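You operate a simulated robot arm through the tools that you are given. There is no shell and no other tool. Be economical: measure what you need, move in short steps, check, and stop when the job is done.

The job below is to be done with a simulated robot arm. You get a single attempt, and the scene is never put back.

Task
Wipe the grinding dust off the foot, glue the red-lined pad spot and press the white rubber pad on.
Fine: use the blue wiper and the glue brush and put both back; the green-lined spot stays bare.

Only the result counts: the job must be done as asked and must still hold three seconds after the hand-in. Knocking over, shifting, dropping, spilling or breaking anything else fails it.

Robot
A 7-joint arm with a two-finger parallel gripper, fixed in place. Base frame: the origin is at the foot of the arm, x ahead of it, y to its left, z up. Units: m, degrees, N and s.
Its first joint turns from -166.0 to 166.0 degrees. Payload 4.4 kg.
The tool frame sits at the grasp point between the pads (the TCP): z along the fingers, y along the line on which they close. The tips reach 0.023 m beyond it. Largest opening 0.094 m; finger width 0.038, thickness 0.01; the body of the gripper, 0.054 by 0.096 m, starts 0.039 m behind the TCP.
Orientation is that of the tool frame in the base frame, as a unit quaternion [w, x, y, z]. With the fingers straight down and closing along the base's y, the tool's x points along the base's -x, its y along +y and its z along -z.

Tools
- The arm moves only by the tool step_arm. Its argument "motion" is a list of rows, each an object (a shift or turn left out is 0, a gripper value left out holds the last) with "turn": the turn, a rotation vector about the tool's x, y, z in degrees, a list of three; "dp": the shift along the tool's x, y, z in m, a list of three; "grip": the gripper command, from -1 (shut) to 1 (fully open), values between in proportion. In form: [{"turn": [wx, wy, wz], "dp": [dx, dy, dz], "grip": grip}, ...]. A call has 1 to 10 rows; each row is the pose to reach, as a shift and turn from the pose commanded when the call began, along the tool's axes at that moment. Each row takes 0.2 s and may step no farther than 0.05 m and 8.6 degrees from the row before; otherwise, or with a gripper value out of range, the whole call is refused. A pose out of reach is approached as far as the arm can. The call stops where the force on the tool passes 40 N (or 10 N more than at its start, if that is more) or the arm is blocked; 0.2 s more then pass. Each finger travels about 0.072 m/s and halts on what it meets, pressing with about 33 N; the grip force reading is that of the motor and also rises with nothing between the fingers. The clock runs only during rows and for 0.2 s after the last one: add rows that repeat a pose to give the fingers time. It gives the time, the measured TCP pose, the force on the tool (base axes), the opening and the grip force at its end, in the units of the frame above (readings bear some noise).
- Cameras (640 x 400 px; columns grow to the right, rows downward): "scene" is fixed at [0.2125, -0.4788, 1.72]; the picture's right is [0.84, -0.54, 0.00], its down [-0.29, -0.45, -0.84] and it looks along [0.45, 0.71, -0.54] (base axes); focal length 334 px, centre (320, 200). "wrist" rides on the gripper at [0.086, 0.016, -0.074] in the tool frame; the picture's right is [-0.18, 0.98, 0.00], its down [-0.58, -0.11, -0.81] and it looks along [-0.79, -0.15, 0.59] (tool axes); focal length 243 px, centre (320, 200). There is no depth. A picture from a camera that has moved, and an enlarged one, comes with that camera's place and axes in the base frame and with its lens. The place of the scene camera against the robot may be out by one fixed shift of up to 0.025 m in any direction.
- camera(camera): a new picture of that camera. The clock stands still meanwhile.
- zoom(camera, box): a new picture of the part [left, top, right, bottom] of that camera's present view, enlarged. The clock stands still meanwhile.
- job_done(): hands the job in; it is judged then, once.

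Work in short steps. Places have to be worked out from the pictures, the camera data and where the tool is seen: move nearer, look again, correct. Check each grasp and each placing, and mend what went wrong. You have 120 turns and 84 pictures in all, those below and enlarged ones among them. Open the gripper and draw the arm clear of the work before you hand the job in, unless the task says otherwise; then end with one line.

The tools are called after "Emit:" as name(argument=value, ...) on one line, values as JSON. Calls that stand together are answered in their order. step_arm: Moves the arm, as the interface text tells. Its arguments: {"type":"object","properties":{"motion":{"type":"array","items":{"type":"object","properties":{"turn":{"type":"array","items":{"type":"number"}},"dp":{"type":"array","items":{"type":"number"}},"grip":{"type":"number"}}}}},"required":["motion"]} The other tools are called the same way: camera (camera) takes a picture; zoom (camera, box) takes an enlarged picture of a part of a camera's view; job_done () hands the job in.

At the start:

```text
clock: 0.0
tool_pos: [0.6186, 0.1491, 1.3232]
tcp_rot: [0.0, 0.0, 1.0, 0.0]
contact_force: [0.6, 0.2, 0.0]
opening: 0.0941
gripper_force: 0.1
```

scene: 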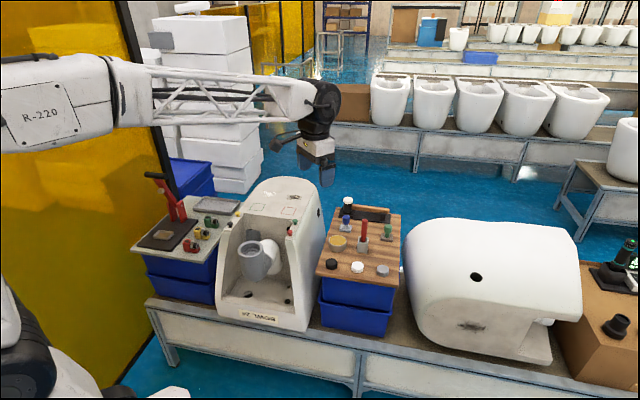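
wrist: 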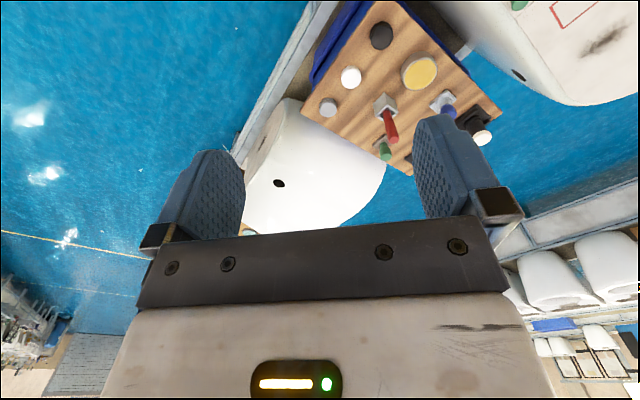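

I'll start by enlarging the work area to identify the items.

Emit:
zoom(camera="scene", box=[220, 170, 420, 295])

Emit:
zoom(camera="scene", box=[310, 185, 410, 285])

Emit:
zoom(camera="wrist", box=[300, 0, 640, 212])

```text
3.20 times, centred on (320, 232) of scene
camera zoom: at [0.2125, -0.4788, 1.72], right [0.84, -0.54, 0.0], down [-0.29, -0.45, -0.84], along [0.45, 0.71, -0.54], focal length 1068 px, centre (320, 96)
```

zoom: 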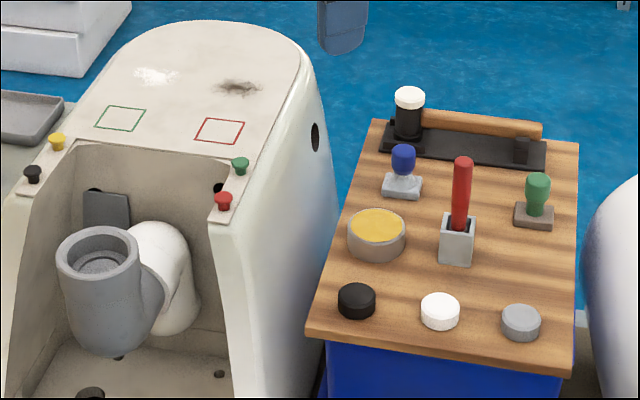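

```text
4.00 times, centred on (360, 235) of scene
camera zoom: at [0.2125, -0.4788, 1.72], right [0.84, -0.54, 0.0], down [-0.29, -0.45, -0.84], along [0.45, 0.71, -0.54], focal length 1334 px, centre (160, 60)
```

zoom: 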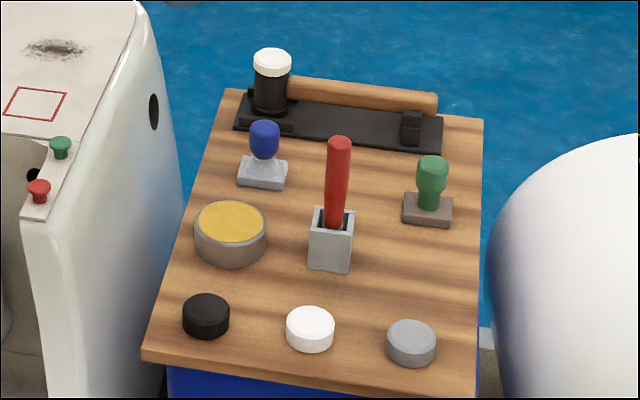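

```text
1.88 times, centred on (470, 106) of wrist
camera zoom: at [0.532, 0.165, 1.3964], right [0.18, 0.98, 0.0], down [0.58, -0.11, 0.81], along [0.79, -0.15, -0.59], focal length 457 px, centre (38, 377)
```

zoom: 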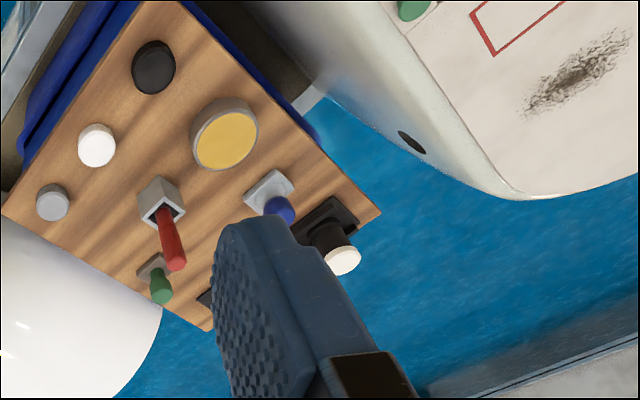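

The blue wiper, red brush, glue pot and white pad are on the board, and the foot top is at about z≈0.99. I move sideways at height to view the foot from the wrist camera.

Emit:
step_arm(motion=[{"dp": [0.01, 0.044, 0]}, {"dp": [0.02, 0.088, 0]}, {"dp": [0.03, 0.132, 0]}, {"dp": [0.04, 0.176, 0]}, {"dp": [0.05, 0.22, 0]}, {"dp": [0.06, 0.264, 0]}, {"dp": [0.07, 0.308, 0]}, {"dp": [0.07, 0.35, 0]}])

Emit:
camera(camera="wrist")

```text
clock: 1.8
tool_pos: [0.5483, 0.4986, 1.3248]
tcp_rot: [0.002, 0.0, 1.0, 0.001]
contact_force: [-0.1, -0.1, 1.6]
opening: 0.0939
gripper_force: 0.0
```

```text
78 pictures are left
camera wrist: at [0.4614, 0.5152, 1.3987], right [0.18, 0.98, 0.0], down [0.58, -0.11, 0.81], along [0.79, -0.15, -0.59], focal length 243 px, centre (320, 200)
```

wrist: 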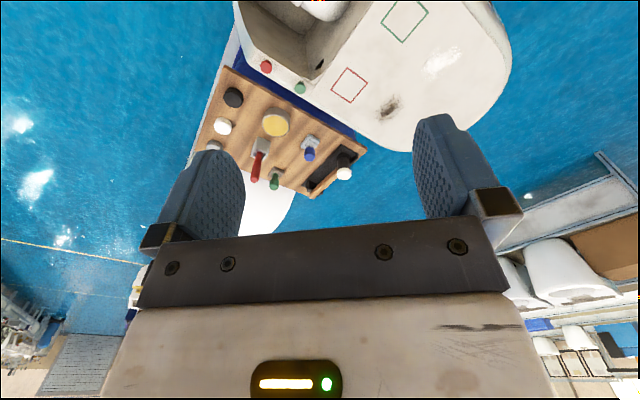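

The whole work area is in view; I enlarge it to measure.

Emit:
zoom(camera="wrist", box=[190, 60, 370, 200])

Emit:
zoom(camera="wrist", box=[240, 0, 520, 160])

```text
2.86 times, centred on (280, 130) of wrist
camera zoom: at [0.4614, 0.5152, 1.3987], right [0.18, 0.98, 0.0], down [0.58, -0.11, 0.81], along [0.79, -0.15, -0.59], focal length 693 px, centre (434, 400)
```

zoom: 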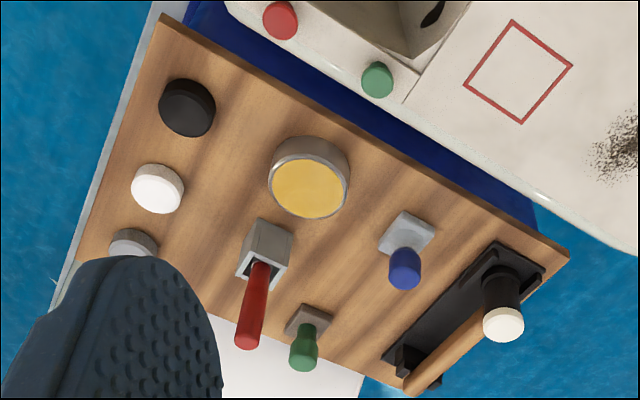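

```text
2.29 times, centred on (380, 80) of wrist
camera zoom: at [0.4614, 0.5152, 1.3987], right [0.18, 0.98, 0.0], down [0.58, -0.11, 0.81], along [0.79, -0.15, -0.59], focal length 555 px, centre (183, 474)
```

zoom: 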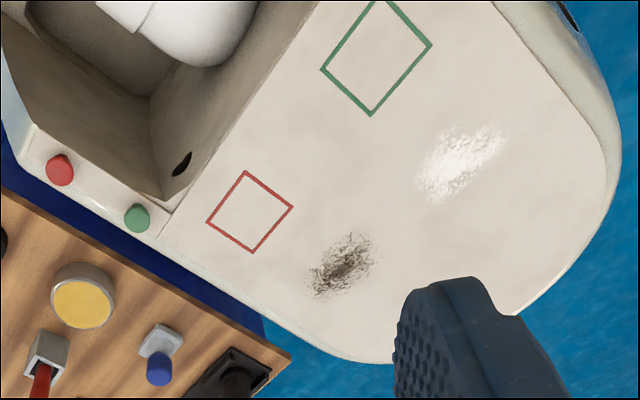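

Dust is near (0.78,0.60), the red spot near (0.72,0.53), and the foot top at about z≈0.94. I move lower to see whether the white patch is also dust, and I check the similar smudge on the other bowl.

Emit:
step_arm(motion=[{"dp": [-0.012, 0.012, 0.04]}, {"dp": [-0.024, 0.024, 0.08]}, {"dp": [-0.036, 0.036, 0.12]}, {"dp": [-0.05, 0.05, 0.16]}])

Emit:
camera(camera="wrist")

Emit:
zoom(camera="scene", box=[230, 175, 330, 237])

```text
clock: 2.8
tool_pos: [0.5978, 0.5486, 1.1633]
tcp_rot: [0.001, 0.0, 1.0, 0.001]
contact_force: [-0.3, 0.8, 0.3]
opening: 0.0938
gripper_force: 0.0
```

```text
75 pictures are left
camera wrist: at [0.511, 0.5638, 1.2374], right [0.18, 0.98, 0.0], down [0.58, -0.11, 0.81], along [0.79, -0.15, -0.59], focal length 243 px, centre (320, 200)
```

wrist: 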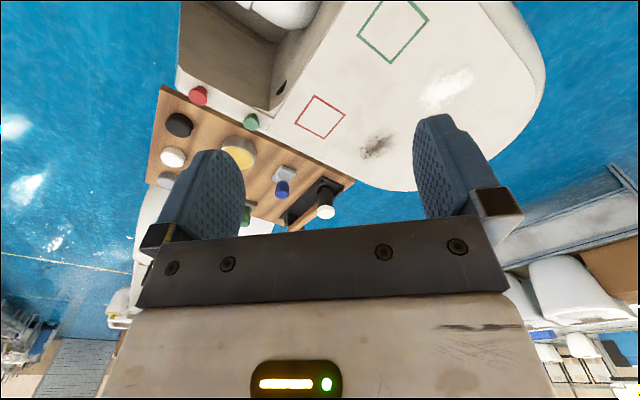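

```text
6.40 times, centred on (280, 206) of scene
camera zoom: at [0.2125, -0.4788, 1.72], right [0.84, -0.54, 0.0], down [-0.29, -0.45, -0.84], along [0.45, 0.71, -0.54], focal length 2135 px, centre (576, 162)
```

zoom: 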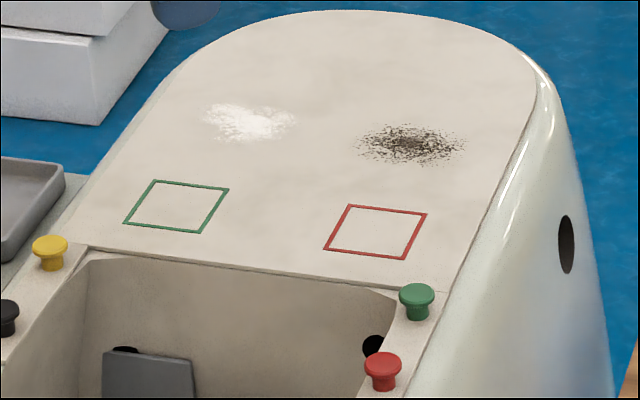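

The dust is confirmed at about (0.782,0.605,0.94) and the red spot at about (0.726,0.525). Next I look at the tool board from close above.

Emit:
step_arm(motion=[{"dp": [-0.015, -0.043, 0.005]}, {"dp": [-0.03, -0.086, 0.01]}, {"dp": [-0.045, -0.129, 0.016]}, {"dp": [-0.06, -0.172, 0.022]}, {"dp": [-0.075, -0.215, 0.028]}, {"dp": [-0.088, -0.255, 0.033]}])

Emit:
zoom(camera="wrist", box=[150, 0, 490, 212])

```text
clock: 4.2
tool_pos: [0.6876, 0.2936, 1.1291]
tcp_rot: [0.0, 0.0, 1.0, 0.0]
contact_force: [0.1, 0.0, 0.9]
opening: 0.0938
gripper_force: 0.1
```

```text
1.88 times, centred on (320, 106) of wrist
camera zoom: at [0.5995, 0.3102, 1.2038], right [0.18, 0.98, 0.0], down [0.58, -0.11, 0.81], along [0.79, -0.15, -0.59], focal length 457 px, centre (320, 377)
```

zoom: 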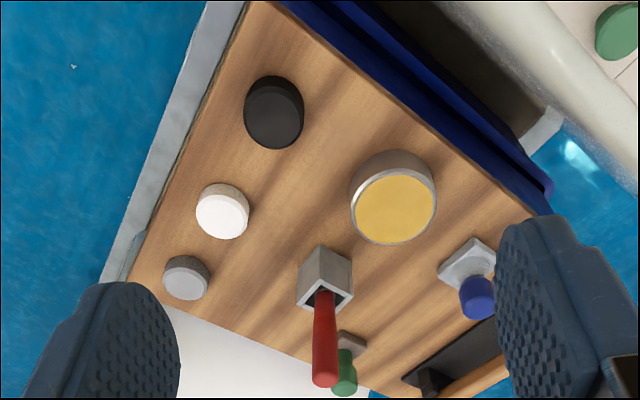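

Triangulating gives the wiper knob at about (0.924,0.400), with its top near z=0.90. The pot is at (0.827,0.332), the brush at about (0.90,0.26) with its top near z=0.98, and the white pad at (0.816,0.184). The wiper lies at the edge of reach, so I yaw toward it and then tilt the tool outward.

Emit:
step_arm(motion=[{"dp": [-0.03, 0.02, 0.0], "turn": [0, 0, -6]}, {"dp": [-0.06, 0.04, 0.0], "turn": [0, 0, -12]}, {"dp": [-0.09, 0.06, 0.0], "turn": [0, 0, -18]}, {"dp": [-0.12, 0.075, 0.0], "turn": [0, 0, -23.5]}])

Emit:
step_arm(motion=[{"turn": [0, -7, 0]}, {"turn": [0, -14, 0]}, {"turn": [0, -20, 0]}, {"turn": [0, -20, 0]}])

Emit:
camera(camera="wrist")

```text
clock: 5.2
tool_pos: [0.8079, 0.3688, 1.1284]
tcp_rot: [0.0, -0.204, 0.979, 0.0]
contact_force: [-0.1, -0.6, 0.6]
opening: 0.094
gripper_force: 0.1
```

```text
clock: 6.2
tool_pos: [0.8077, 0.37, 1.1304]
tcp_rot: [0.17, -0.2, 0.964, 0.035]
contact_force: [0.3, 0.6, -0.4]
opening: 0.0939
gripper_force: 0.0
```

```text
72 pictures are left
camera wrist: at [0.702, 0.3419, 1.1693], right [-0.23, 0.97, 0.06], down [0.29, 0.01, 0.96], along [0.93, 0.24, -0.28], focal length 243 px, centre (320, 200)
```

wrist: 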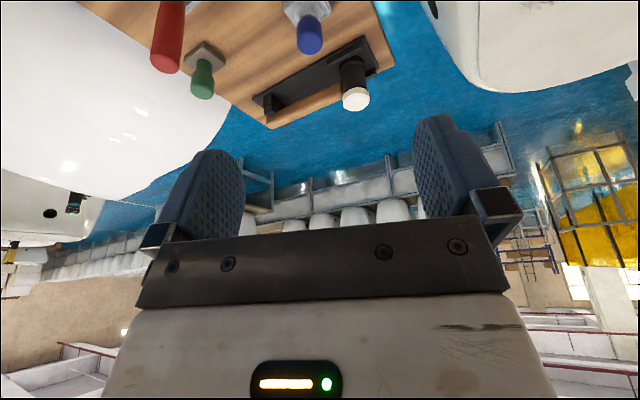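

The knob agrees at about (0.928,0.400). I move to a pre-grasp point 10 cm above it.

Emit:
step_arm(motion=[{"dp": [-0.0163, -0.0049, 0.0432]}, {"dp": [-0.0326, -0.0098, 0.0864]}, {"dp": [-0.0488, -0.0147, 0.1295]}, {"dp": [-0.0651, -0.0196, 0.1727]}, {"dp": [-0.0651, -0.0196, 0.1727]}])

Emit:
camera(camera="wrist")

Emit:
zoom(camera="scene", box=[300, 160, 420, 280])

```text
clock: 7.4
tool_pos: [0.9259, 0.3995, 0.9905]
tcp_rot: [0.169, -0.201, 0.964, 0.035]
contact_force: [-0.4, -0.3, -0.2]
opening: 0.0942
gripper_force: 0.0
```

```text
71 pictures are left
camera wrist: at [0.8214, 0.3715, 1.0304], right [-0.23, 0.97, 0.06], down [0.29, 0.01, 0.96], along [0.93, 0.24, -0.28], focal length 243 px, centre (320, 200)
```

wrist: 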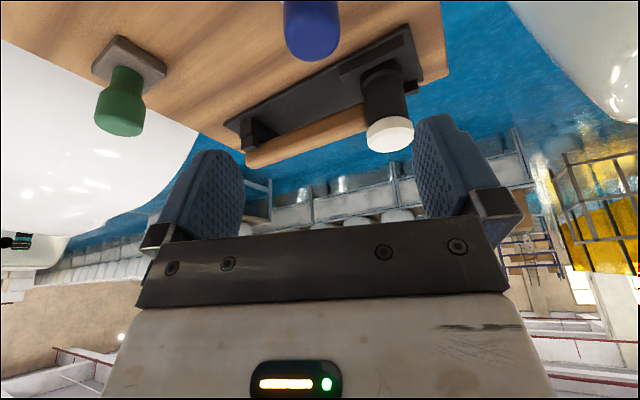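

```text
3.33 times, centred on (360, 220) of scene
camera zoom: at [0.2125, -0.4788, 1.72], right [0.84, -0.54, 0.0], down [-0.29, -0.45, -0.84], along [0.45, 0.71, -0.54], focal length 1112 px, centre (187, 133)
```

zoom: 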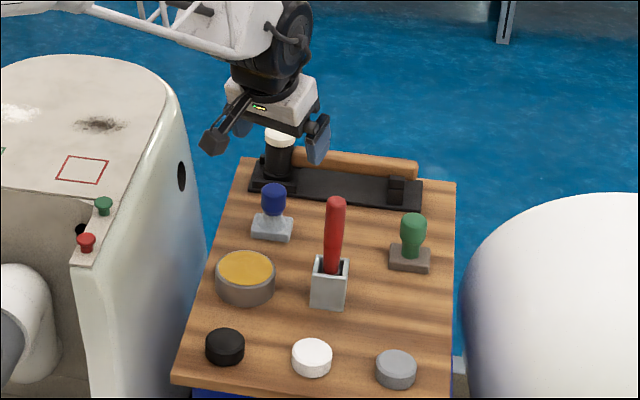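

The knob is centred between the fingers, so I descend straight down around it to z≈0.887.

Emit:
step_arm(motion=[{"dp": [0.0112, 0, 0.0327]}, {"dp": [0.0223, 0, 0.0653]}, {"dp": [0.0335, 0, 0.098]}, {"dp": [0.0335, 0, 0.098]}])

Emit:
zoom(camera="scene", box=[320, 170, 400, 250])

Emit:
camera(camera="wrist")

```text
clock: 8.4
tool_pos: [0.9272, 0.3979, 0.8865]
tcp_rot: [0.17, -0.2, 0.964, 0.035]
contact_force: [0.2, 0.4, 0.0]
opening: 0.0938
gripper_force: 0.0
```

```text
5.00 times, centred on (360, 210) of scene
camera zoom: at [0.2125, -0.4788, 1.72], right [0.84, -0.54, 0.0], down [-0.29, -0.45, -0.84], along [0.45, 0.71, -0.54], focal length 1668 px, centre (120, 150)
```

zoom: 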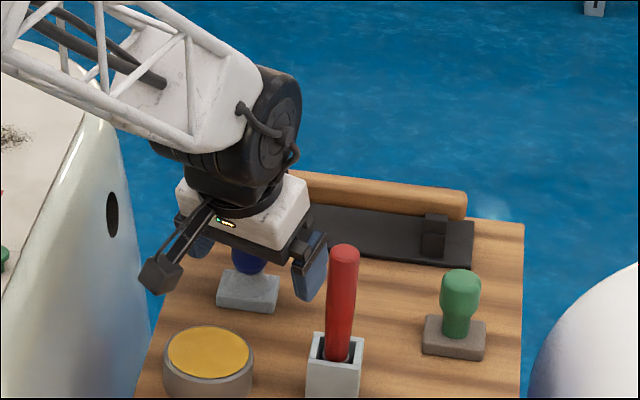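

```text
68 pictures are left
camera wrist: at [0.8218, 0.3706, 0.9267], right [-0.23, 0.97, 0.06], down [0.29, 0.01, 0.96], along [0.93, 0.24, -0.28], focal length 243 px, centre (320, 200)
```

wrist: 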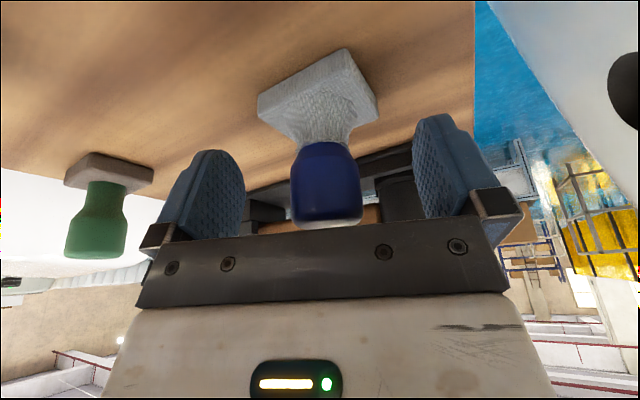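

The knob sits centrally between the fingers, so I close on it.

Emit:
step_arm(motion=[{"grip": -1}, {"grip": -1}, {"grip": -1}, {"grip": -1}])

Emit:
camera(camera="wrist")

```text
clock: 9.4
tool_pos: [0.9259, 0.3981, 0.8871]
tcp_rot: [0.17, -0.2, 0.964, 0.035]
contact_force: [-0.8, -0.3, 0.8]
opening: 0.0306
gripper_force: 33.3
```

```text
67 pictures are left
camera wrist: at [0.8218, 0.3707, 0.927], right [-0.23, 0.97, 0.06], down [0.29, 0.01, 0.96], along [0.93, 0.24, -0.28], focal length 243 px, centre (320, 200)
```

wrist: 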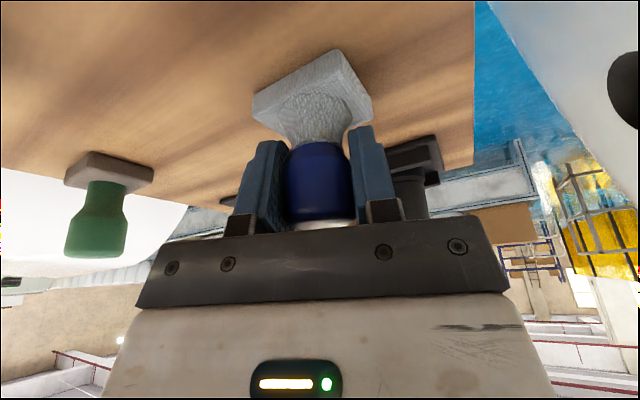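

The wiper is gripped (0.0306 m). I lift it 15 cm vertically and check.

Emit:
step_arm(motion=[{"dp": [-0.0068, 0, -0.0188]}, {"dp": [-0.0205, 0, -0.0564]}, {"dp": [-0.0342, 0, -0.094]}, {"dp": [-0.047, 0, -0.1292]}, {"dp": [-0.053, 0, -0.1457]}])

Emit:
camera(camera="wrist")

Emit:
camera(camera="scene")

```text
clock: 10.6
tool_pos: [0.9268, 0.3999, 1.0421]
tcp_rot: [0.17, -0.2, 0.964, 0.035]
contact_force: [0.4, -0.3, -1.2]
opening: 0.0305
gripper_force: 32.7
```

```text
66 pictures are left
camera wrist: at [0.8222, 0.3719, 1.0824], right [-0.23, 0.97, 0.06], down [0.29, 0.01, 0.96], along [0.93, 0.24, -0.29], focal length 243 px, centre (320, 200)
```

wrist: 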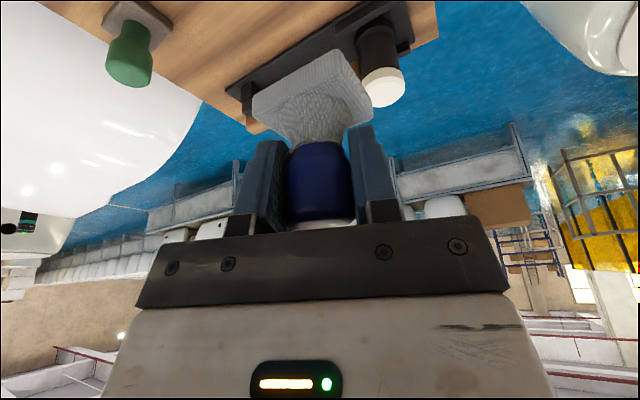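

```text
65 pictures are left
```

scene: 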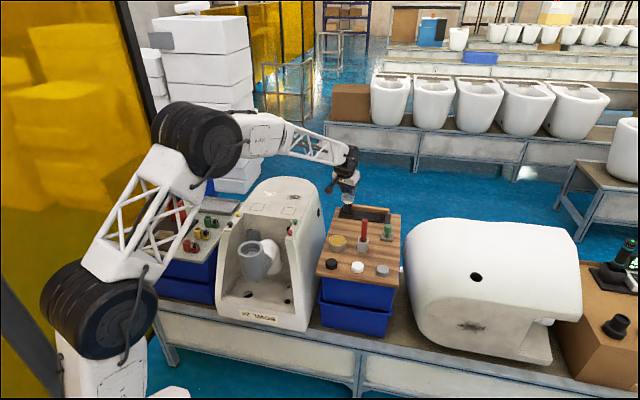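

The wiper is held level. I carry it over the dust spot, yawing to match the azimuth.

Emit:
step_arm(motion=[{"dp": [0.0087, 0.041, -0.001], "turn": [-0.81, 0, -2.22]}, {"dp": [0.0174, 0.082, -0.002], "turn": [-1.62, 0, -4.45]}, {"dp": [0.0261, 0.123, -0.003], "turn": [-2.43, 0, -6.67]}, {"dp": [0.0348, 0.164, -0.004], "turn": [-3.24, 0, -8.89]}, {"dp": [0.0435, 0.205, -0.005], "turn": [-4.05, 0, -11.1]}, {"dp": [0.0522, 0.2459, -0.0062], "turn": [-4.86, 0, -13.34]}, {"dp": [0.0522, 0.2459, -0.0062], "turn": [-4.86, 0, -13.34]}])

Emit:
zoom(camera="scene", box=[230, 155, 350, 230])

Emit:
camera(camera="wrist")

```text
clock: 12.2
tool_pos: [0.7809, 0.605, 1.0295]
tcp_rot: [0.164, -0.318, 0.932, 0.057]
contact_force: [-0.1, -0.6, -1.3]
opening: 0.0304
gripper_force: 32.7
```

```text
5.33 times, centred on (290, 192) of scene
camera zoom: at [0.2125, -0.4788, 1.72], right [0.84, -0.54, 0.0], down [-0.29, -0.45, -0.84], along [0.45, 0.71, -0.54], focal length 1779 px, centre (480, 240)
```

zoom: 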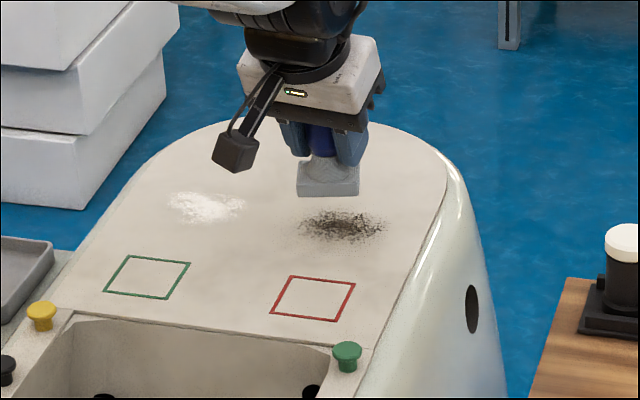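

```text
63 pictures are left
camera wrist: at [0.6859, 0.5529, 1.0688], right [-0.46, 0.88, 0.06], down [0.28, 0.08, 0.96], along [0.84, 0.46, -0.28], focal length 243 px, centre (320, 200)
```

wrist: 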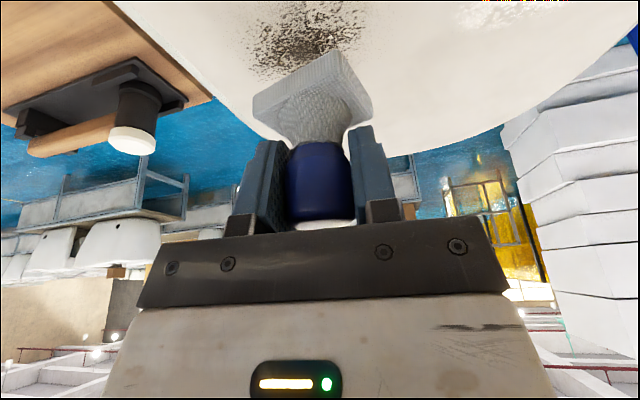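

The wiper is directly above the dust. I lower it slowly toward the surface.

Emit:
step_arm(motion=[{"dp": [0.006, 0, 0.0165]}, {"dp": [0.0103, 0, 0.0282]}, {"dp": [0.012, 0, 0.033]}])

Emit:
zoom(camera="scene", box=[250, 165, 330, 215])

```text
clock: 13.0
tool_pos: [0.7817, 0.6047, 0.9949]
tcp_rot: [0.164, -0.317, 0.932, 0.056]
contact_force: [0.2, -1.1, -0.1]
opening: 0.0303
gripper_force: 33.4
```

```text
8.00 times, centred on (290, 190) of scene
camera zoom: at [0.2125, -0.4788, 1.72], right [0.84, -0.54, 0.0], down [-0.29, -0.45, -0.84], along [0.45, 0.71, -0.54], focal length 2669 px, centre (560, 280)
```

zoom: 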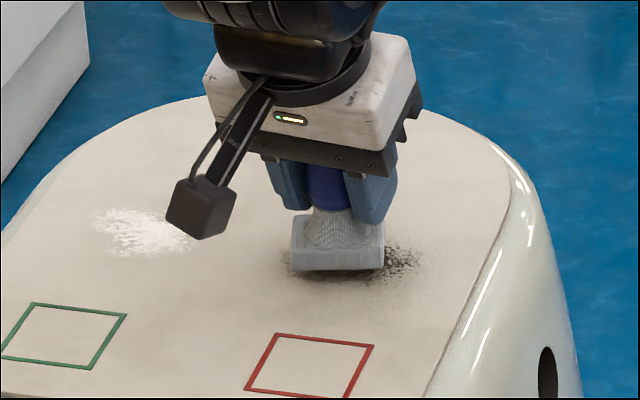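

Near the surface now with no contact yet, so I step down in small amounts.

Emit:
step_arm(motion=[{"dp": [0.001, 0, 0.0028]}, {"dp": [0.0021, 0, 0.0056]}, {"dp": [0.0027, 0, 0.0075]}])

```text
clock: 13.8
tool_pos: [0.7825, 0.6033, 0.9859]
tcp_rot: [0.165, -0.318, 0.932, 0.056]
contact_force: [-1.4, -0.8, 0.5]
opening: 0.0306
gripper_force: 32.9
```

Emit:
step_arm(motion=[{"dp": [0.0007, 0, 0.0019]}, {"dp": [0.0014, 0, 0.0038]}, {"dp": [0.002, 0, 0.0056]}])

Emit:
zoom(camera="scene", box=[250, 165, 330, 215])

```text
clock: 14.6
tool_pos: [0.7823, 0.605, 0.9819]
tcp_rot: [0.166, -0.318, 0.932, 0.057]
contact_force: [9.4, -0.8, 25.5]
opening: 0.0308
gripper_force: 32.8
```

```text
8.00 times, centred on (290, 190) of scene
camera zoom: at [0.2125, -0.4788, 1.72], right [0.84, -0.54, 0.0], down [-0.29, -0.45, -0.84], along [0.45, 0.71, -0.54], focal length 2669 px, centre (560, 280)
```

zoom: 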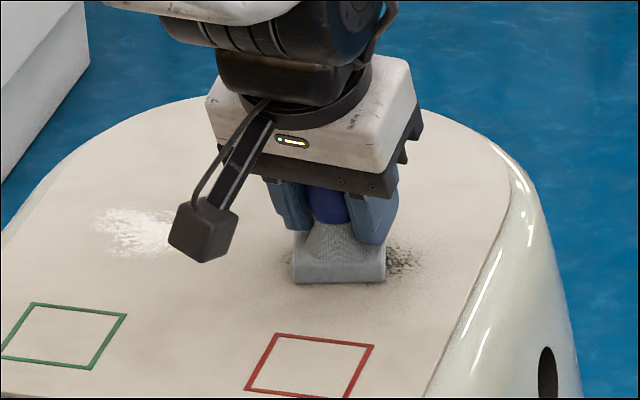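

Contact is at z≈0.982 with 25 N. I ease off a millimetre and make wiping strokes across the patch.

Emit:
step_arm(motion=[{"dp": [-0.0004, -0.02, -0.001]}, {"dp": [-0.0004, -0.045, -0.001]}, {"dp": [0.0109, -0.045, -0.0051]}, {"dp": [0.0109, -0.01, -0.0051]}, {"dp": [0.0109, 0.03, -0.0051]}, {"dp": [0.0222, 0.03, -0.0092]}, {"dp": [0.0222, -0.01, -0.0092]}, {"dp": [0.0222, -0.045, -0.0092]}, {"dp": [-0.0004, -0.02, -0.001]}, {"dp": [-0.0004, 0, -0.001]}])

Emit:
zoom(camera="scene", box=[250, 165, 330, 215])

```text
clock: 16.8
tool_pos: [0.7836, 0.603, 0.9809]
tcp_rot: [0.165, -0.319, 0.932, 0.056]
contact_force: [6.6, -6.2, 23.2]
opening: 0.0307
gripper_force: 33.4
```

```text
8.00 times, centred on (290, 190) of scene
camera zoom: at [0.2125, -0.4788, 1.72], right [0.84, -0.54, 0.0], down [-0.29, -0.45, -0.84], along [0.45, 0.71, -0.54], focal length 2669 px, centre (560, 280)
```

zoom: 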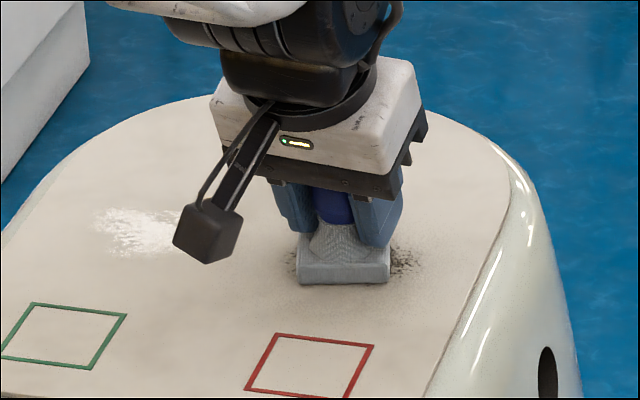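

I lift slightly to see what remains.

Emit:
step_arm(motion=[{"dp": [0.047, 0, -0.016]}, {"dp": [0.05, 0.04, -0.05]}, {"dp": [0.05, 0.08, -0.05]}])

Emit:
zoom(camera="scene", box=[250, 165, 330, 215])

```text
refused: row 2 steps farther than a row can; nothing moved
```

```text
8.00 times, centred on (290, 190) of scene
camera zoom: at [0.2125, -0.4788, 1.72], right [0.84, -0.54, 0.0], down [-0.29, -0.45, -0.84], along [0.45, 0.71, -0.54], focal length 2669 px, centre (560, 280)
```

zoom: 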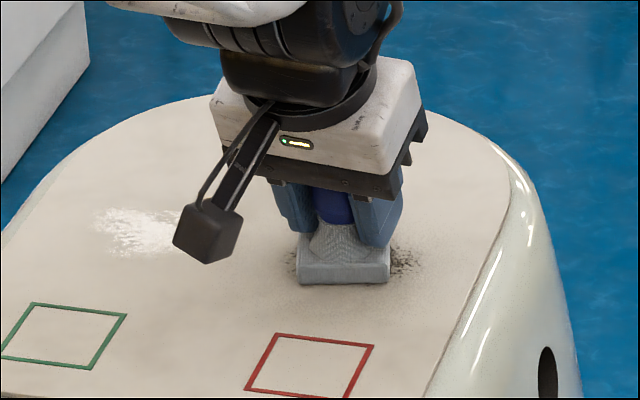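

Refused, and nothing moved. I lift straight up by 5 cm instead.

Emit:
step_arm(motion=[{"dp": [-0.0068, 0, -0.0188]}, {"dp": [-0.0171, 0, -0.047]}, {"dp": [-0.0171, 0, -0.047]}])

Emit:
zoom(camera="scene", box=[250, 165, 330, 215])

Emit:
camera(camera="wrist")

```text
clock: 17.6
tool_pos: [0.7826, 0.6044, 1.0319]
tcp_rot: [0.164, -0.318, 0.932, 0.056]
contact_force: [-0.3, 0.6, -1.3]
opening: 0.0304
gripper_force: 33.3
```

```text
8.00 times, centred on (290, 190) of scene
camera zoom: at [0.2125, -0.4788, 1.72], right [0.84, -0.54, 0.0], down [-0.29, -0.45, -0.84], along [0.45, 0.71, -0.54], focal length 2669 px, centre (560, 280)
```

zoom: 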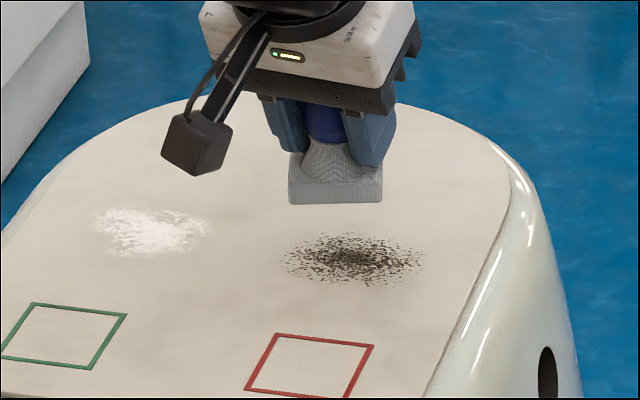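

```text
57 pictures are left
camera wrist: at [0.6876, 0.5523, 1.0707], right [-0.46, 0.88, 0.06], down [0.28, 0.08, 0.96], along [0.84, 0.46, -0.29], focal length 243 px, centre (320, 200)
```

wrist: 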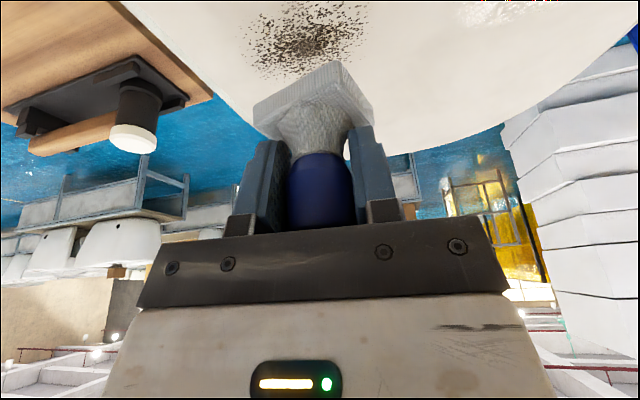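

The dark patch has thinned, so it does wipe off, but more passes are needed. I lower again and wipe repeatedly.

Emit:
step_arm(motion=[{"dp": [0.0137, 0, 0.0376]}, {"dp": [0.0164, 0, 0.0451]}, {"dp": [0.0176, 0, 0.0484]}])

Emit:
step_arm(motion=[{"dp": [0, -0.04, 0]}, {"dp": [0, 0, 0]}, {"dp": [0, 0.04, 0]}, {"dp": [0.0094, 0, -0.0034]}, {"dp": [0.0094, -0.04, -0.0034]}, {"dp": [0.0094, 0, -0.0034]}, {"dp": [0.0094, 0.04, -0.0034]}, {"dp": [-0.0094, 0.0, 0.0034]}, {"dp": [-0.0094, -0.04, 0.0034]}, {"dp": [0, 0, 0]}])

Emit:
step_arm(motion=[{"dp": [0.0188, 0, -0.0068]}, {"dp": [-0.0188, 0, 0.0068]}, {"dp": [-0.0188, -0.025, 0.0068]}, {"dp": [0.0188, -0.025, -0.0068]}, {"dp": [0.0188, 0.025, -0.0068]}, {"dp": [-0.0188, 0.025, 0.0068]}, {"dp": [0, 0, 0]}, {"dp": [0, -0.04, 0]}, {"dp": [0, 0, 0]}, {"dp": [0, 0.04, 0]}])

Emit:
zoom(camera="scene", box=[250, 165, 330, 215])

```text
clock: 18.4
tool_pos: [0.7844, 0.6039, 0.981]
tcp_rot: [0.165, -0.318, 0.932, 0.057]
contact_force: [-0.1, -4.3, 11.7]
opening: 0.0305
gripper_force: 33.4
```

```text
clock: 19.8
tool_pos: [0.7842, 0.5881, 0.9803]
tcp_rot: [0.168, -0.317, 0.932, 0.056]
contact_force: [0.8, -2.5, 4.0]
opening: 0.0307
gripper_force: 32.5
stopped in row 6: the force on the tool passed its limit (the readings are from after the stop); the commanded pose is now the measured one
```

```text
clock: 22.0
tool_pos: [0.7606, 0.6203, 0.9805]
tcp_rot: [0.167, -0.318, 0.932, 0.056]
contact_force: [3.9, -4.1, 16.1]
opening: 0.0305
gripper_force: 33.3
```

```text
8.00 times, centred on (290, 190) of scene
camera zoom: at [0.2125, -0.4788, 1.72], right [0.84, -0.54, 0.0], down [-0.29, -0.45, -0.84], along [0.45, 0.71, -0.54], focal length 2669 px, centre (560, 280)
```

zoom: 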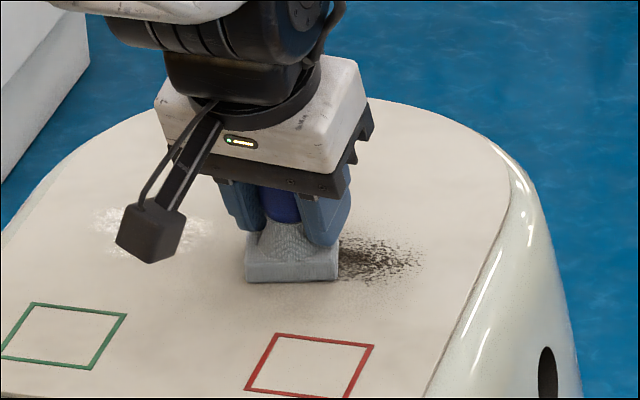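

The patch is still partly there, and fast strokes may not be wiping well. I do a slow, steady stroke across it and compare.

Emit:
step_arm(motion=[{"dp": [-0.001, -0.008, 0.0005]}, {"dp": [-0.002, -0.016, 0.001]}, {"dp": [-0.003, -0.024, 0.001]}, {"dp": [-0.004, -0.032, 0.001]}, {"dp": [-0.004, -0.04, 0.001]}, {"dp": [-0.004, -0.048, 0.001]}, {"dp": [-0.004, -0.056, 0.001]}, {"dp": [-0.004, -0.064, 0.001]}, {"dp": [-0.004, -0.072, 0.001]}, {"dp": [-0.004, -0.08, 0.001]}])

Emit:
zoom(camera="scene", box=[250, 165, 330, 215])

```text
clock: 24.2
tool_pos: [0.813, 0.5594, 0.9816]
tcp_rot: [0.166, -0.319, 0.931, 0.056]
contact_force: [-1.5, 1.9, 7.2]
opening: 0.0305
gripper_force: 33.2
```

```text
8.00 times, centred on (290, 190) of scene
camera zoom: at [0.2125, -0.4788, 1.72], right [0.84, -0.54, 0.0], down [-0.29, -0.45, -0.84], along [0.45, 0.71, -0.54], focal length 2669 px, centre (560, 280)
```

zoom: 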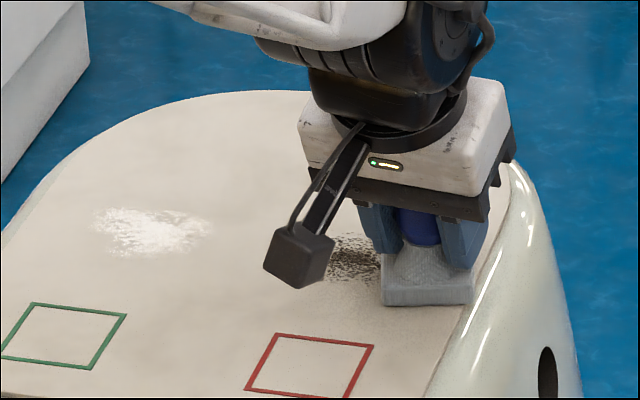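

I lift to inspect the result.

Emit:
step_arm(motion=[{"dp": [-0.0068, 0, -0.0188]}, {"dp": [-0.0171, 0, -0.047]}, {"dp": [-0.0171, 0.04, -0.047]}, {"dp": [-0.0171, 0.08, -0.047]}])

Emit:
zoom(camera="scene", box=[250, 165, 330, 215])

Emit:
zoom(camera="wrist", box=[200, 0, 440, 150])

```text
clock: 25.2
tool_pos: [0.7624, 0.6231, 1.029]
tcp_rot: [0.166, -0.318, 0.932, 0.056]
contact_force: [-0.5, 0.6, -0.6]
opening: 0.0305
gripper_force: 33.1
```

```text
8.00 times, centred on (290, 190) of scene
camera zoom: at [0.2125, -0.4788, 1.72], right [0.84, -0.54, 0.0], down [-0.29, -0.45, -0.84], along [0.45, 0.71, -0.54], focal length 2669 px, centre (560, 280)
```

zoom: 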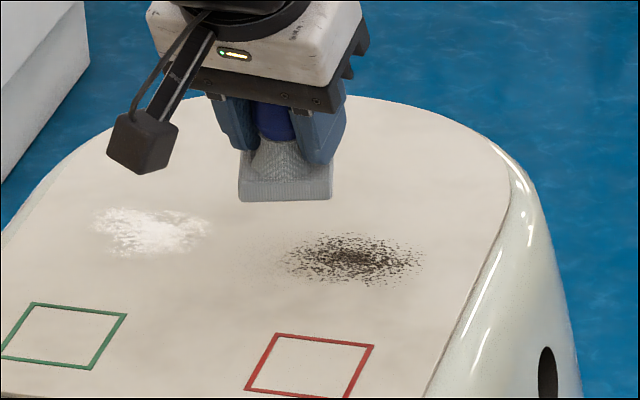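

```text
2.67 times, centred on (320, 75) of wrist
camera zoom: at [0.6672, 0.571, 1.0687], right [-0.46, 0.88, 0.06], down [0.28, 0.08, 0.96], along [0.84, 0.46, -0.28], focal length 647 px, centre (320, 533)
```

zoom: 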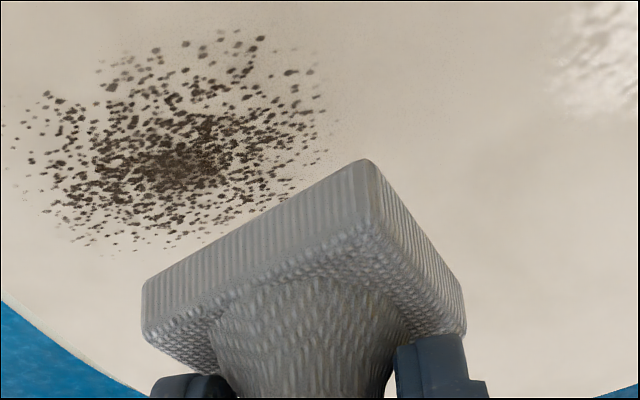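

The dark patch thinned after the first strokes but hardly since. The wiper has pivoted as if the foot slopes slightly, so contact was probably light. I re-centre on the patch and press a little more firmly.

Emit:
step_arm(motion=[{"dp": [0.0, -0.03, 0.012]}, {"dp": [0.0101, -0.0304, 0.044]}, {"dp": [0.0118, -0.0304, 0.0487]}, {"dp": [0.0125, -0.0304, 0.0506]}])

```text
clock: 26.2
tool_pos: [0.7851, 0.6028, 0.9807]
tcp_rot: [0.168, -0.317, 0.932, 0.057]
contact_force: [-6.3, -0.2, 22.7]
opening: 0.0306
gripper_force: 33.1
```

22.7 N now; I make tangential strokes at moderate speed with steady pressure.

Emit:
step_arm(motion=[{"dp": [0, -0.018, 0]}, {"dp": [0, -0.036, 0]}, {"dp": [0, -0.018, 0]}, {"dp": [0, 0, 0]}, {"dp": [0, 0.018, 0]}, {"dp": [0, 0.036, 0]}, {"dp": [0, 0.018, 0]}, {"dp": [0, 0, 0]}, {"dp": [0, -0.018, 0]}, {"dp": [0, -0.036, 0]}])

Emit:
step_arm(motion=[{"dp": [0, 0.018, 0]}, {"dp": [0, 0.036, 0]}, {"dp": [0, 0.054, 0]}, {"dp": [0, 0.072, 0]}, {"dp": [0, 0.09, 0]}, {"dp": [0, 0.11, 0]}])

Emit:
zoom(camera="scene", box=[250, 165, 330, 215])

```text
clock: 27.9
tool_pos: [0.777, 0.6151, 0.9817]
tcp_rot: [0.167, -0.317, 0.932, 0.057]
contact_force: [-0.6, 1.0, 5.4]
opening: 0.0303
gripper_force: 32.7
stopped in row 8: the force on the tool passed its limit (the readings are from after the stop); the commanded pose is now the measured one
```

```text
clock: 29.3
tool_pos: [0.7087, 0.7016, 0.9811]
tcp_rot: [0.167, -0.318, 0.932, 0.057]
contact_force: [1.4, -3.7, 10.9]
opening: 0.0308
gripper_force: 32.9
```

```text
8.00 times, centred on (290, 190) of scene
camera zoom: at [0.2125, -0.4788, 1.72], right [0.84, -0.54, 0.0], down [-0.29, -0.45, -0.84], along [0.45, 0.71, -0.54], focal length 2669 px, centre (560, 280)
```

zoom: 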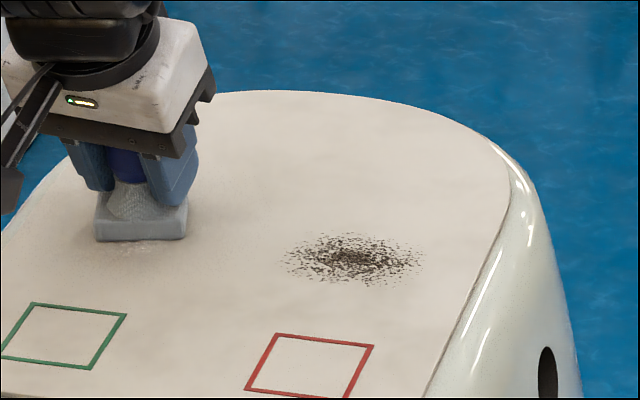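

The dark specks don't change, while the white powder under the wiper seems to be coming off, so the dark mark may be a fixed stain. I stroke the white patch and look.

Emit:
step_arm(motion=[{"dp": [0, -0.02, 0]}, {"dp": [0, -0.04, 0]}, {"dp": [0, -0.055, 0]}, {"dp": [0, -0.055, 0]}])

Emit:
zoom(camera="scene", box=[250, 165, 330, 215])

```text
clock: 30.3
tool_pos: [0.7417, 0.6572, 0.982]
tcp_rot: [0.167, -0.318, 0.931, 0.057]
contact_force: [-2.7, 6.8, 17.0]
opening: 0.0304
gripper_force: 33.0
```

```text
8.00 times, centred on (290, 190) of scene
camera zoom: at [0.2125, -0.4788, 1.72], right [0.84, -0.54, 0.0], down [-0.29, -0.45, -0.84], along [0.45, 0.71, -0.54], focal length 2669 px, centre (560, 280)
```

zoom: 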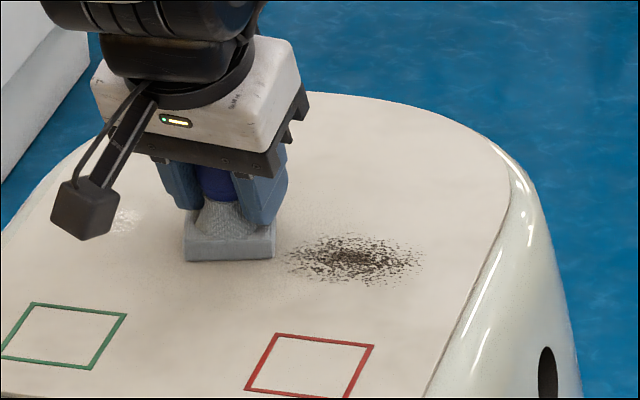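

The white powder is the wipe-able dust, since most of it is gone where the wiper passed. I continue stroking over its remaining left part.

Emit:
step_arm(motion=[{"dp": [0, 0.03, 0]}, {"dp": [0, 0.06, 0]}, {"dp": [0, 0.09, 0]}, {"dp": [-0.0116, 0.09, 0.0032]}, {"dp": [-0.0116, 0.06, 0.0032]}, {"dp": [-0.0116, 0.03, 0.0032]}, {"dp": [0.0116, 0.03, -0.0032]}, {"dp": [0.0116, 0.06, -0.0032]}, {"dp": [0.0116, 0.09, -0.0032]}, {"dp": [0, 0.06, 0]}])

Emit:
step_arm(motion=[{"dp": [0, -0.03, 0]}, {"dp": [0, -0.05, 0]}, {"dp": [-0.0103, -0.05, -0.0282]}, {"dp": [-0.0205, -0.07, -0.0564]}, {"dp": [-0.0205, -0.11, -0.0564]}])

Emit:
zoom(camera="scene", box=[250, 165, 330, 215])

Emit:
camera(camera="wrist")

```text
clock: 32.5
tool_pos: [0.7058, 0.7042, 0.9812]
tcp_rot: [0.167, -0.318, 0.932, 0.057]
contact_force: [-4.2, 0.9, 11.4]
opening: 0.0304
gripper_force: 33.1
```

```text
clock: 33.7
tool_pos: [0.7729, 0.6195, 1.0403]
tcp_rot: [0.167, -0.318, 0.932, 0.057]
contact_force: [-0.3, -0.4, -0.6]
opening: 0.0304
gripper_force: 33.3
```

```text
8.00 times, centred on (290, 190) of scene
camera zoom: at [0.2125, -0.4788, 1.72], right [0.84, -0.54, 0.0], down [-0.29, -0.45, -0.84], along [0.45, 0.71, -0.54], focal length 2669 px, centre (560, 280)
```

zoom: 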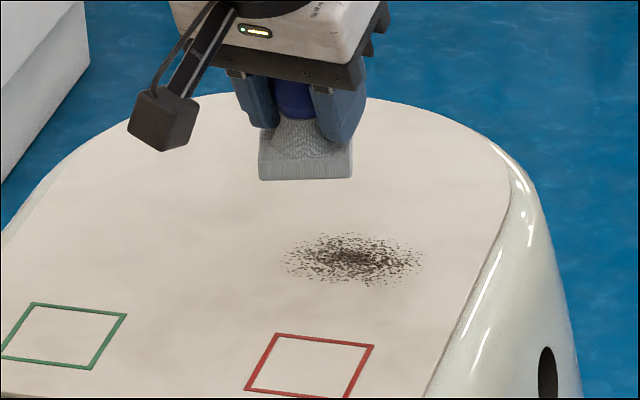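

```text
49 pictures are left
camera wrist: at [0.6777, 0.567, 1.0805], right [-0.46, 0.88, 0.06], down [0.28, 0.08, 0.96], along [0.84, 0.46, -0.28], focal length 243 px, centre (320, 200)
```

wrist: 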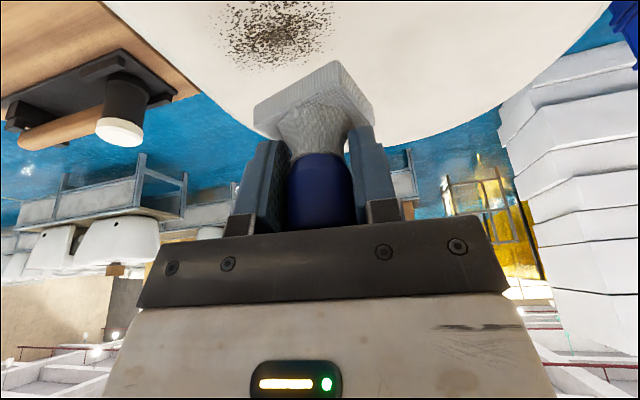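

The white dust is completely gone, and the dark speckle stayed through about ten passes, so it is a fired-in mark. I carry the wiper back above its original place.

Emit:
step_arm(motion=[{"dp": [0.0022, -0.0447, -0.0008], "turn": [0.81, 0, 2.22]}, {"dp": [0.0043, -0.0893, -0.0016], "turn": [1.62, 0, 4.45]}, {"dp": [0.0065, -0.134, -0.0024], "turn": [2.43, 0, 6.67]}, {"dp": [0.0087, -0.1787, -0.0031], "turn": [3.24, 0, 8.89]}, {"dp": [0.0108, -0.2234, -0.0039], "turn": [4.05, 0, 11.1]}, {"dp": [0.013, -0.2681, -0.0047], "turn": [4.86, 0, 13.34]}, {"dp": [0.013, -0.2681, -0.0047], "turn": [4.86, 0, 13.34]}])

Emit:
zoom(camera="scene", box=[310, 170, 410, 232])

```text
clock: 35.3
tool_pos: [0.9258, 0.3942, 1.0406]
tcp_rot: [0.172, -0.2, 0.964, 0.036]
contact_force: [-0.3, -0.8, -0.5]
opening: 0.0306
gripper_force: 32.9
```

```text
6.40 times, centred on (360, 201) of scene
camera zoom: at [0.2125, -0.4788, 1.72], right [0.84, -0.54, 0.0], down [-0.29, -0.45, -0.84], along [0.45, 0.71, -0.54], focal length 2135 px, centre (64, 194)
```

zoom: 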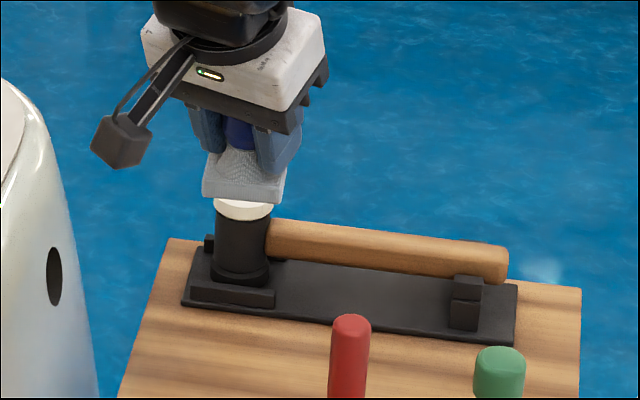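

Above the parking spot. I descend to just above the board.

Emit:
step_arm(motion=[{"dp": [0.0155, 0.0037, 0.0442]}, {"dp": [0.0311, 0.0037, 0.0885]}, {"dp": [0.0466, 0.0037, 0.1327]}, {"dp": [0.0466, 0.0037, 0.1327]}])

Emit:
step_arm(motion=[{"dp": [0.0014, 0, 0.0038]}, {"dp": [0.0027, 0, 0.0075]}, {"dp": [0.0041, 0, 0.0113]}, {"dp": [0.0041, 0, 0.0113]}])

Emit:
camera(camera="wrist")

```text
clock: 36.3
tool_pos: [0.9261, 0.4015, 0.9001]
tcp_rot: [0.172, -0.2, 0.964, 0.037]
contact_force: [0.0, 1.0, -0.4]
opening: 0.0307
gripper_force: 33.0
```

```text
clock: 37.3
tool_pos: [0.9266, 0.4024, 0.887]
tcp_rot: [0.173, -0.201, 0.964, 0.037]
contact_force: [-1.4, 0.3, -1.2]
opening: 0.0305
gripper_force: 33.2
```

```text
47 pictures are left
camera wrist: at [0.8219, 0.3745, 0.9274], right [-0.23, 0.97, 0.07], down [0.29, 0.01, 0.96], along [0.93, 0.24, -0.28], focal length 243 px, centre (320, 200)
```

wrist: 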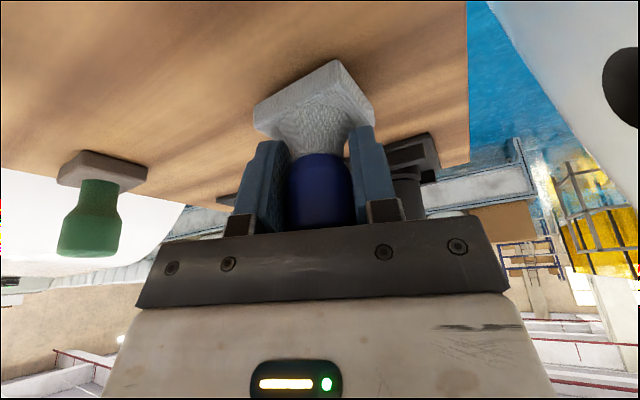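

Same height as at the grasp with no contact, because the wiper slid up in the grip. I shift 4 mm sideways to match and lower to contact.

Emit:
step_arm(motion=[{"dp": [0.0, -0.004, 0.0]}, {"dp": [0.0007, -0.004, 0.0019]}, {"dp": [0.0014, -0.004, 0.0038]}, {"dp": [0.0017, -0.004, 0.0047]}])

```text
clock: 38.3
tool_pos: [0.9273, 0.3971, 0.8841]
tcp_rot: [0.172, -0.201, 0.964, 0.037]
contact_force: [-0.2, -0.2, -1.1]
opening: 0.0306
gripper_force: 32.8
```

Emit:
step_arm(motion=[{"dp": [0.0007, 0, 0.0019]}, {"dp": [0.0014, 0, 0.0038]}, {"dp": [0.0017, 0, 0.0047]}])

```text
clock: 39.1
tool_pos: [0.9295, 0.3984, 0.8818]
tcp_rot: [0.175, -0.202, 0.963, 0.037]
contact_force: [-4.6, -8.2, 36.7]
opening: 0.0307
gripper_force: 33.3
```

Firm contact with the board. I ease up 2 mm and then open.

Emit:
step_arm(motion=[{"dp": [-0.0009, 0, -0.0024]}, {"dp": [-0.0009, 0, -0.0024], "grip": 0.3}, {"dp": [-0.0009, 0, -0.0024], "grip": 1}, {"dp": [-0.0009, 0, -0.0024], "grip": 1}, {"dp": [-0.0009, 0, -0.0024], "grip": 1}])

Emit:
camera(camera="wrist")

```text
clock: 40.3
tool_pos: [0.928, 0.398, 0.8807]
tcp_rot: [0.173, -0.201, 0.964, 0.036]
contact_force: [-3.5, 8.5, 30.4]
opening: 0.0906
gripper_force: 0.0
```

```text
46 pictures are left
camera wrist: at [0.8229, 0.3706, 0.9208], right [-0.23, 0.97, 0.07], down [0.29, 0.0, 0.96], along [0.93, 0.24, -0.28], focal length 243 px, centre (320, 200)
```

wrist: 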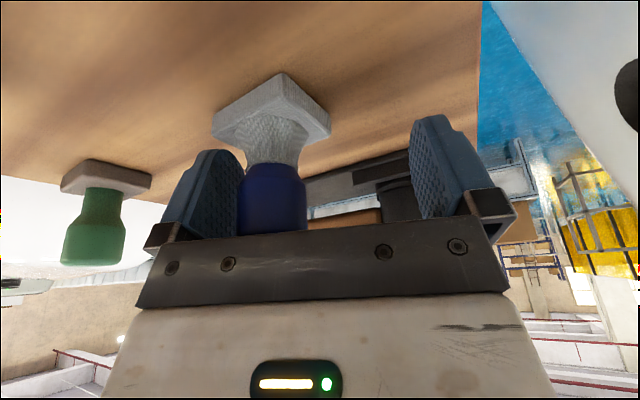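

On opening, the wiper stayed against the left finger and shifted about 2 cm, and the palm is pressing on its knob. I rise a little to relieve the force, then look.

Emit:
step_arm(motion=[{"dp": [-0.0014, 0, -0.0038]}, {"dp": [-0.0027, 0, -0.0075]}, {"dp": [-0.0027, 0, -0.0075]}])

Emit:
camera(camera="wrist")

```text
clock: 41.1
tool_pos: [0.9269, 0.3984, 0.8865]
tcp_rot: [0.171, -0.201, 0.964, 0.037]
contact_force: [0.1, -0.3, -0.2]
opening: 0.094
gripper_force: 0.0
```

```text
45 pictures are left
camera wrist: at [0.8224, 0.3701, 0.9267], right [-0.23, 0.97, 0.06], down [0.29, 0.01, 0.96], along [0.93, 0.24, -0.28], focal length 243 px, centre (320, 200)
```

wrist: 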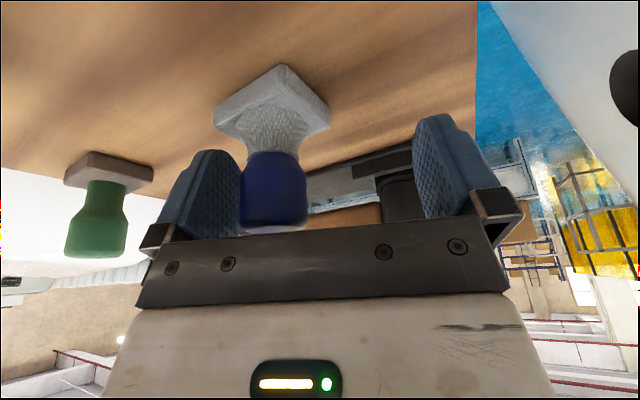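

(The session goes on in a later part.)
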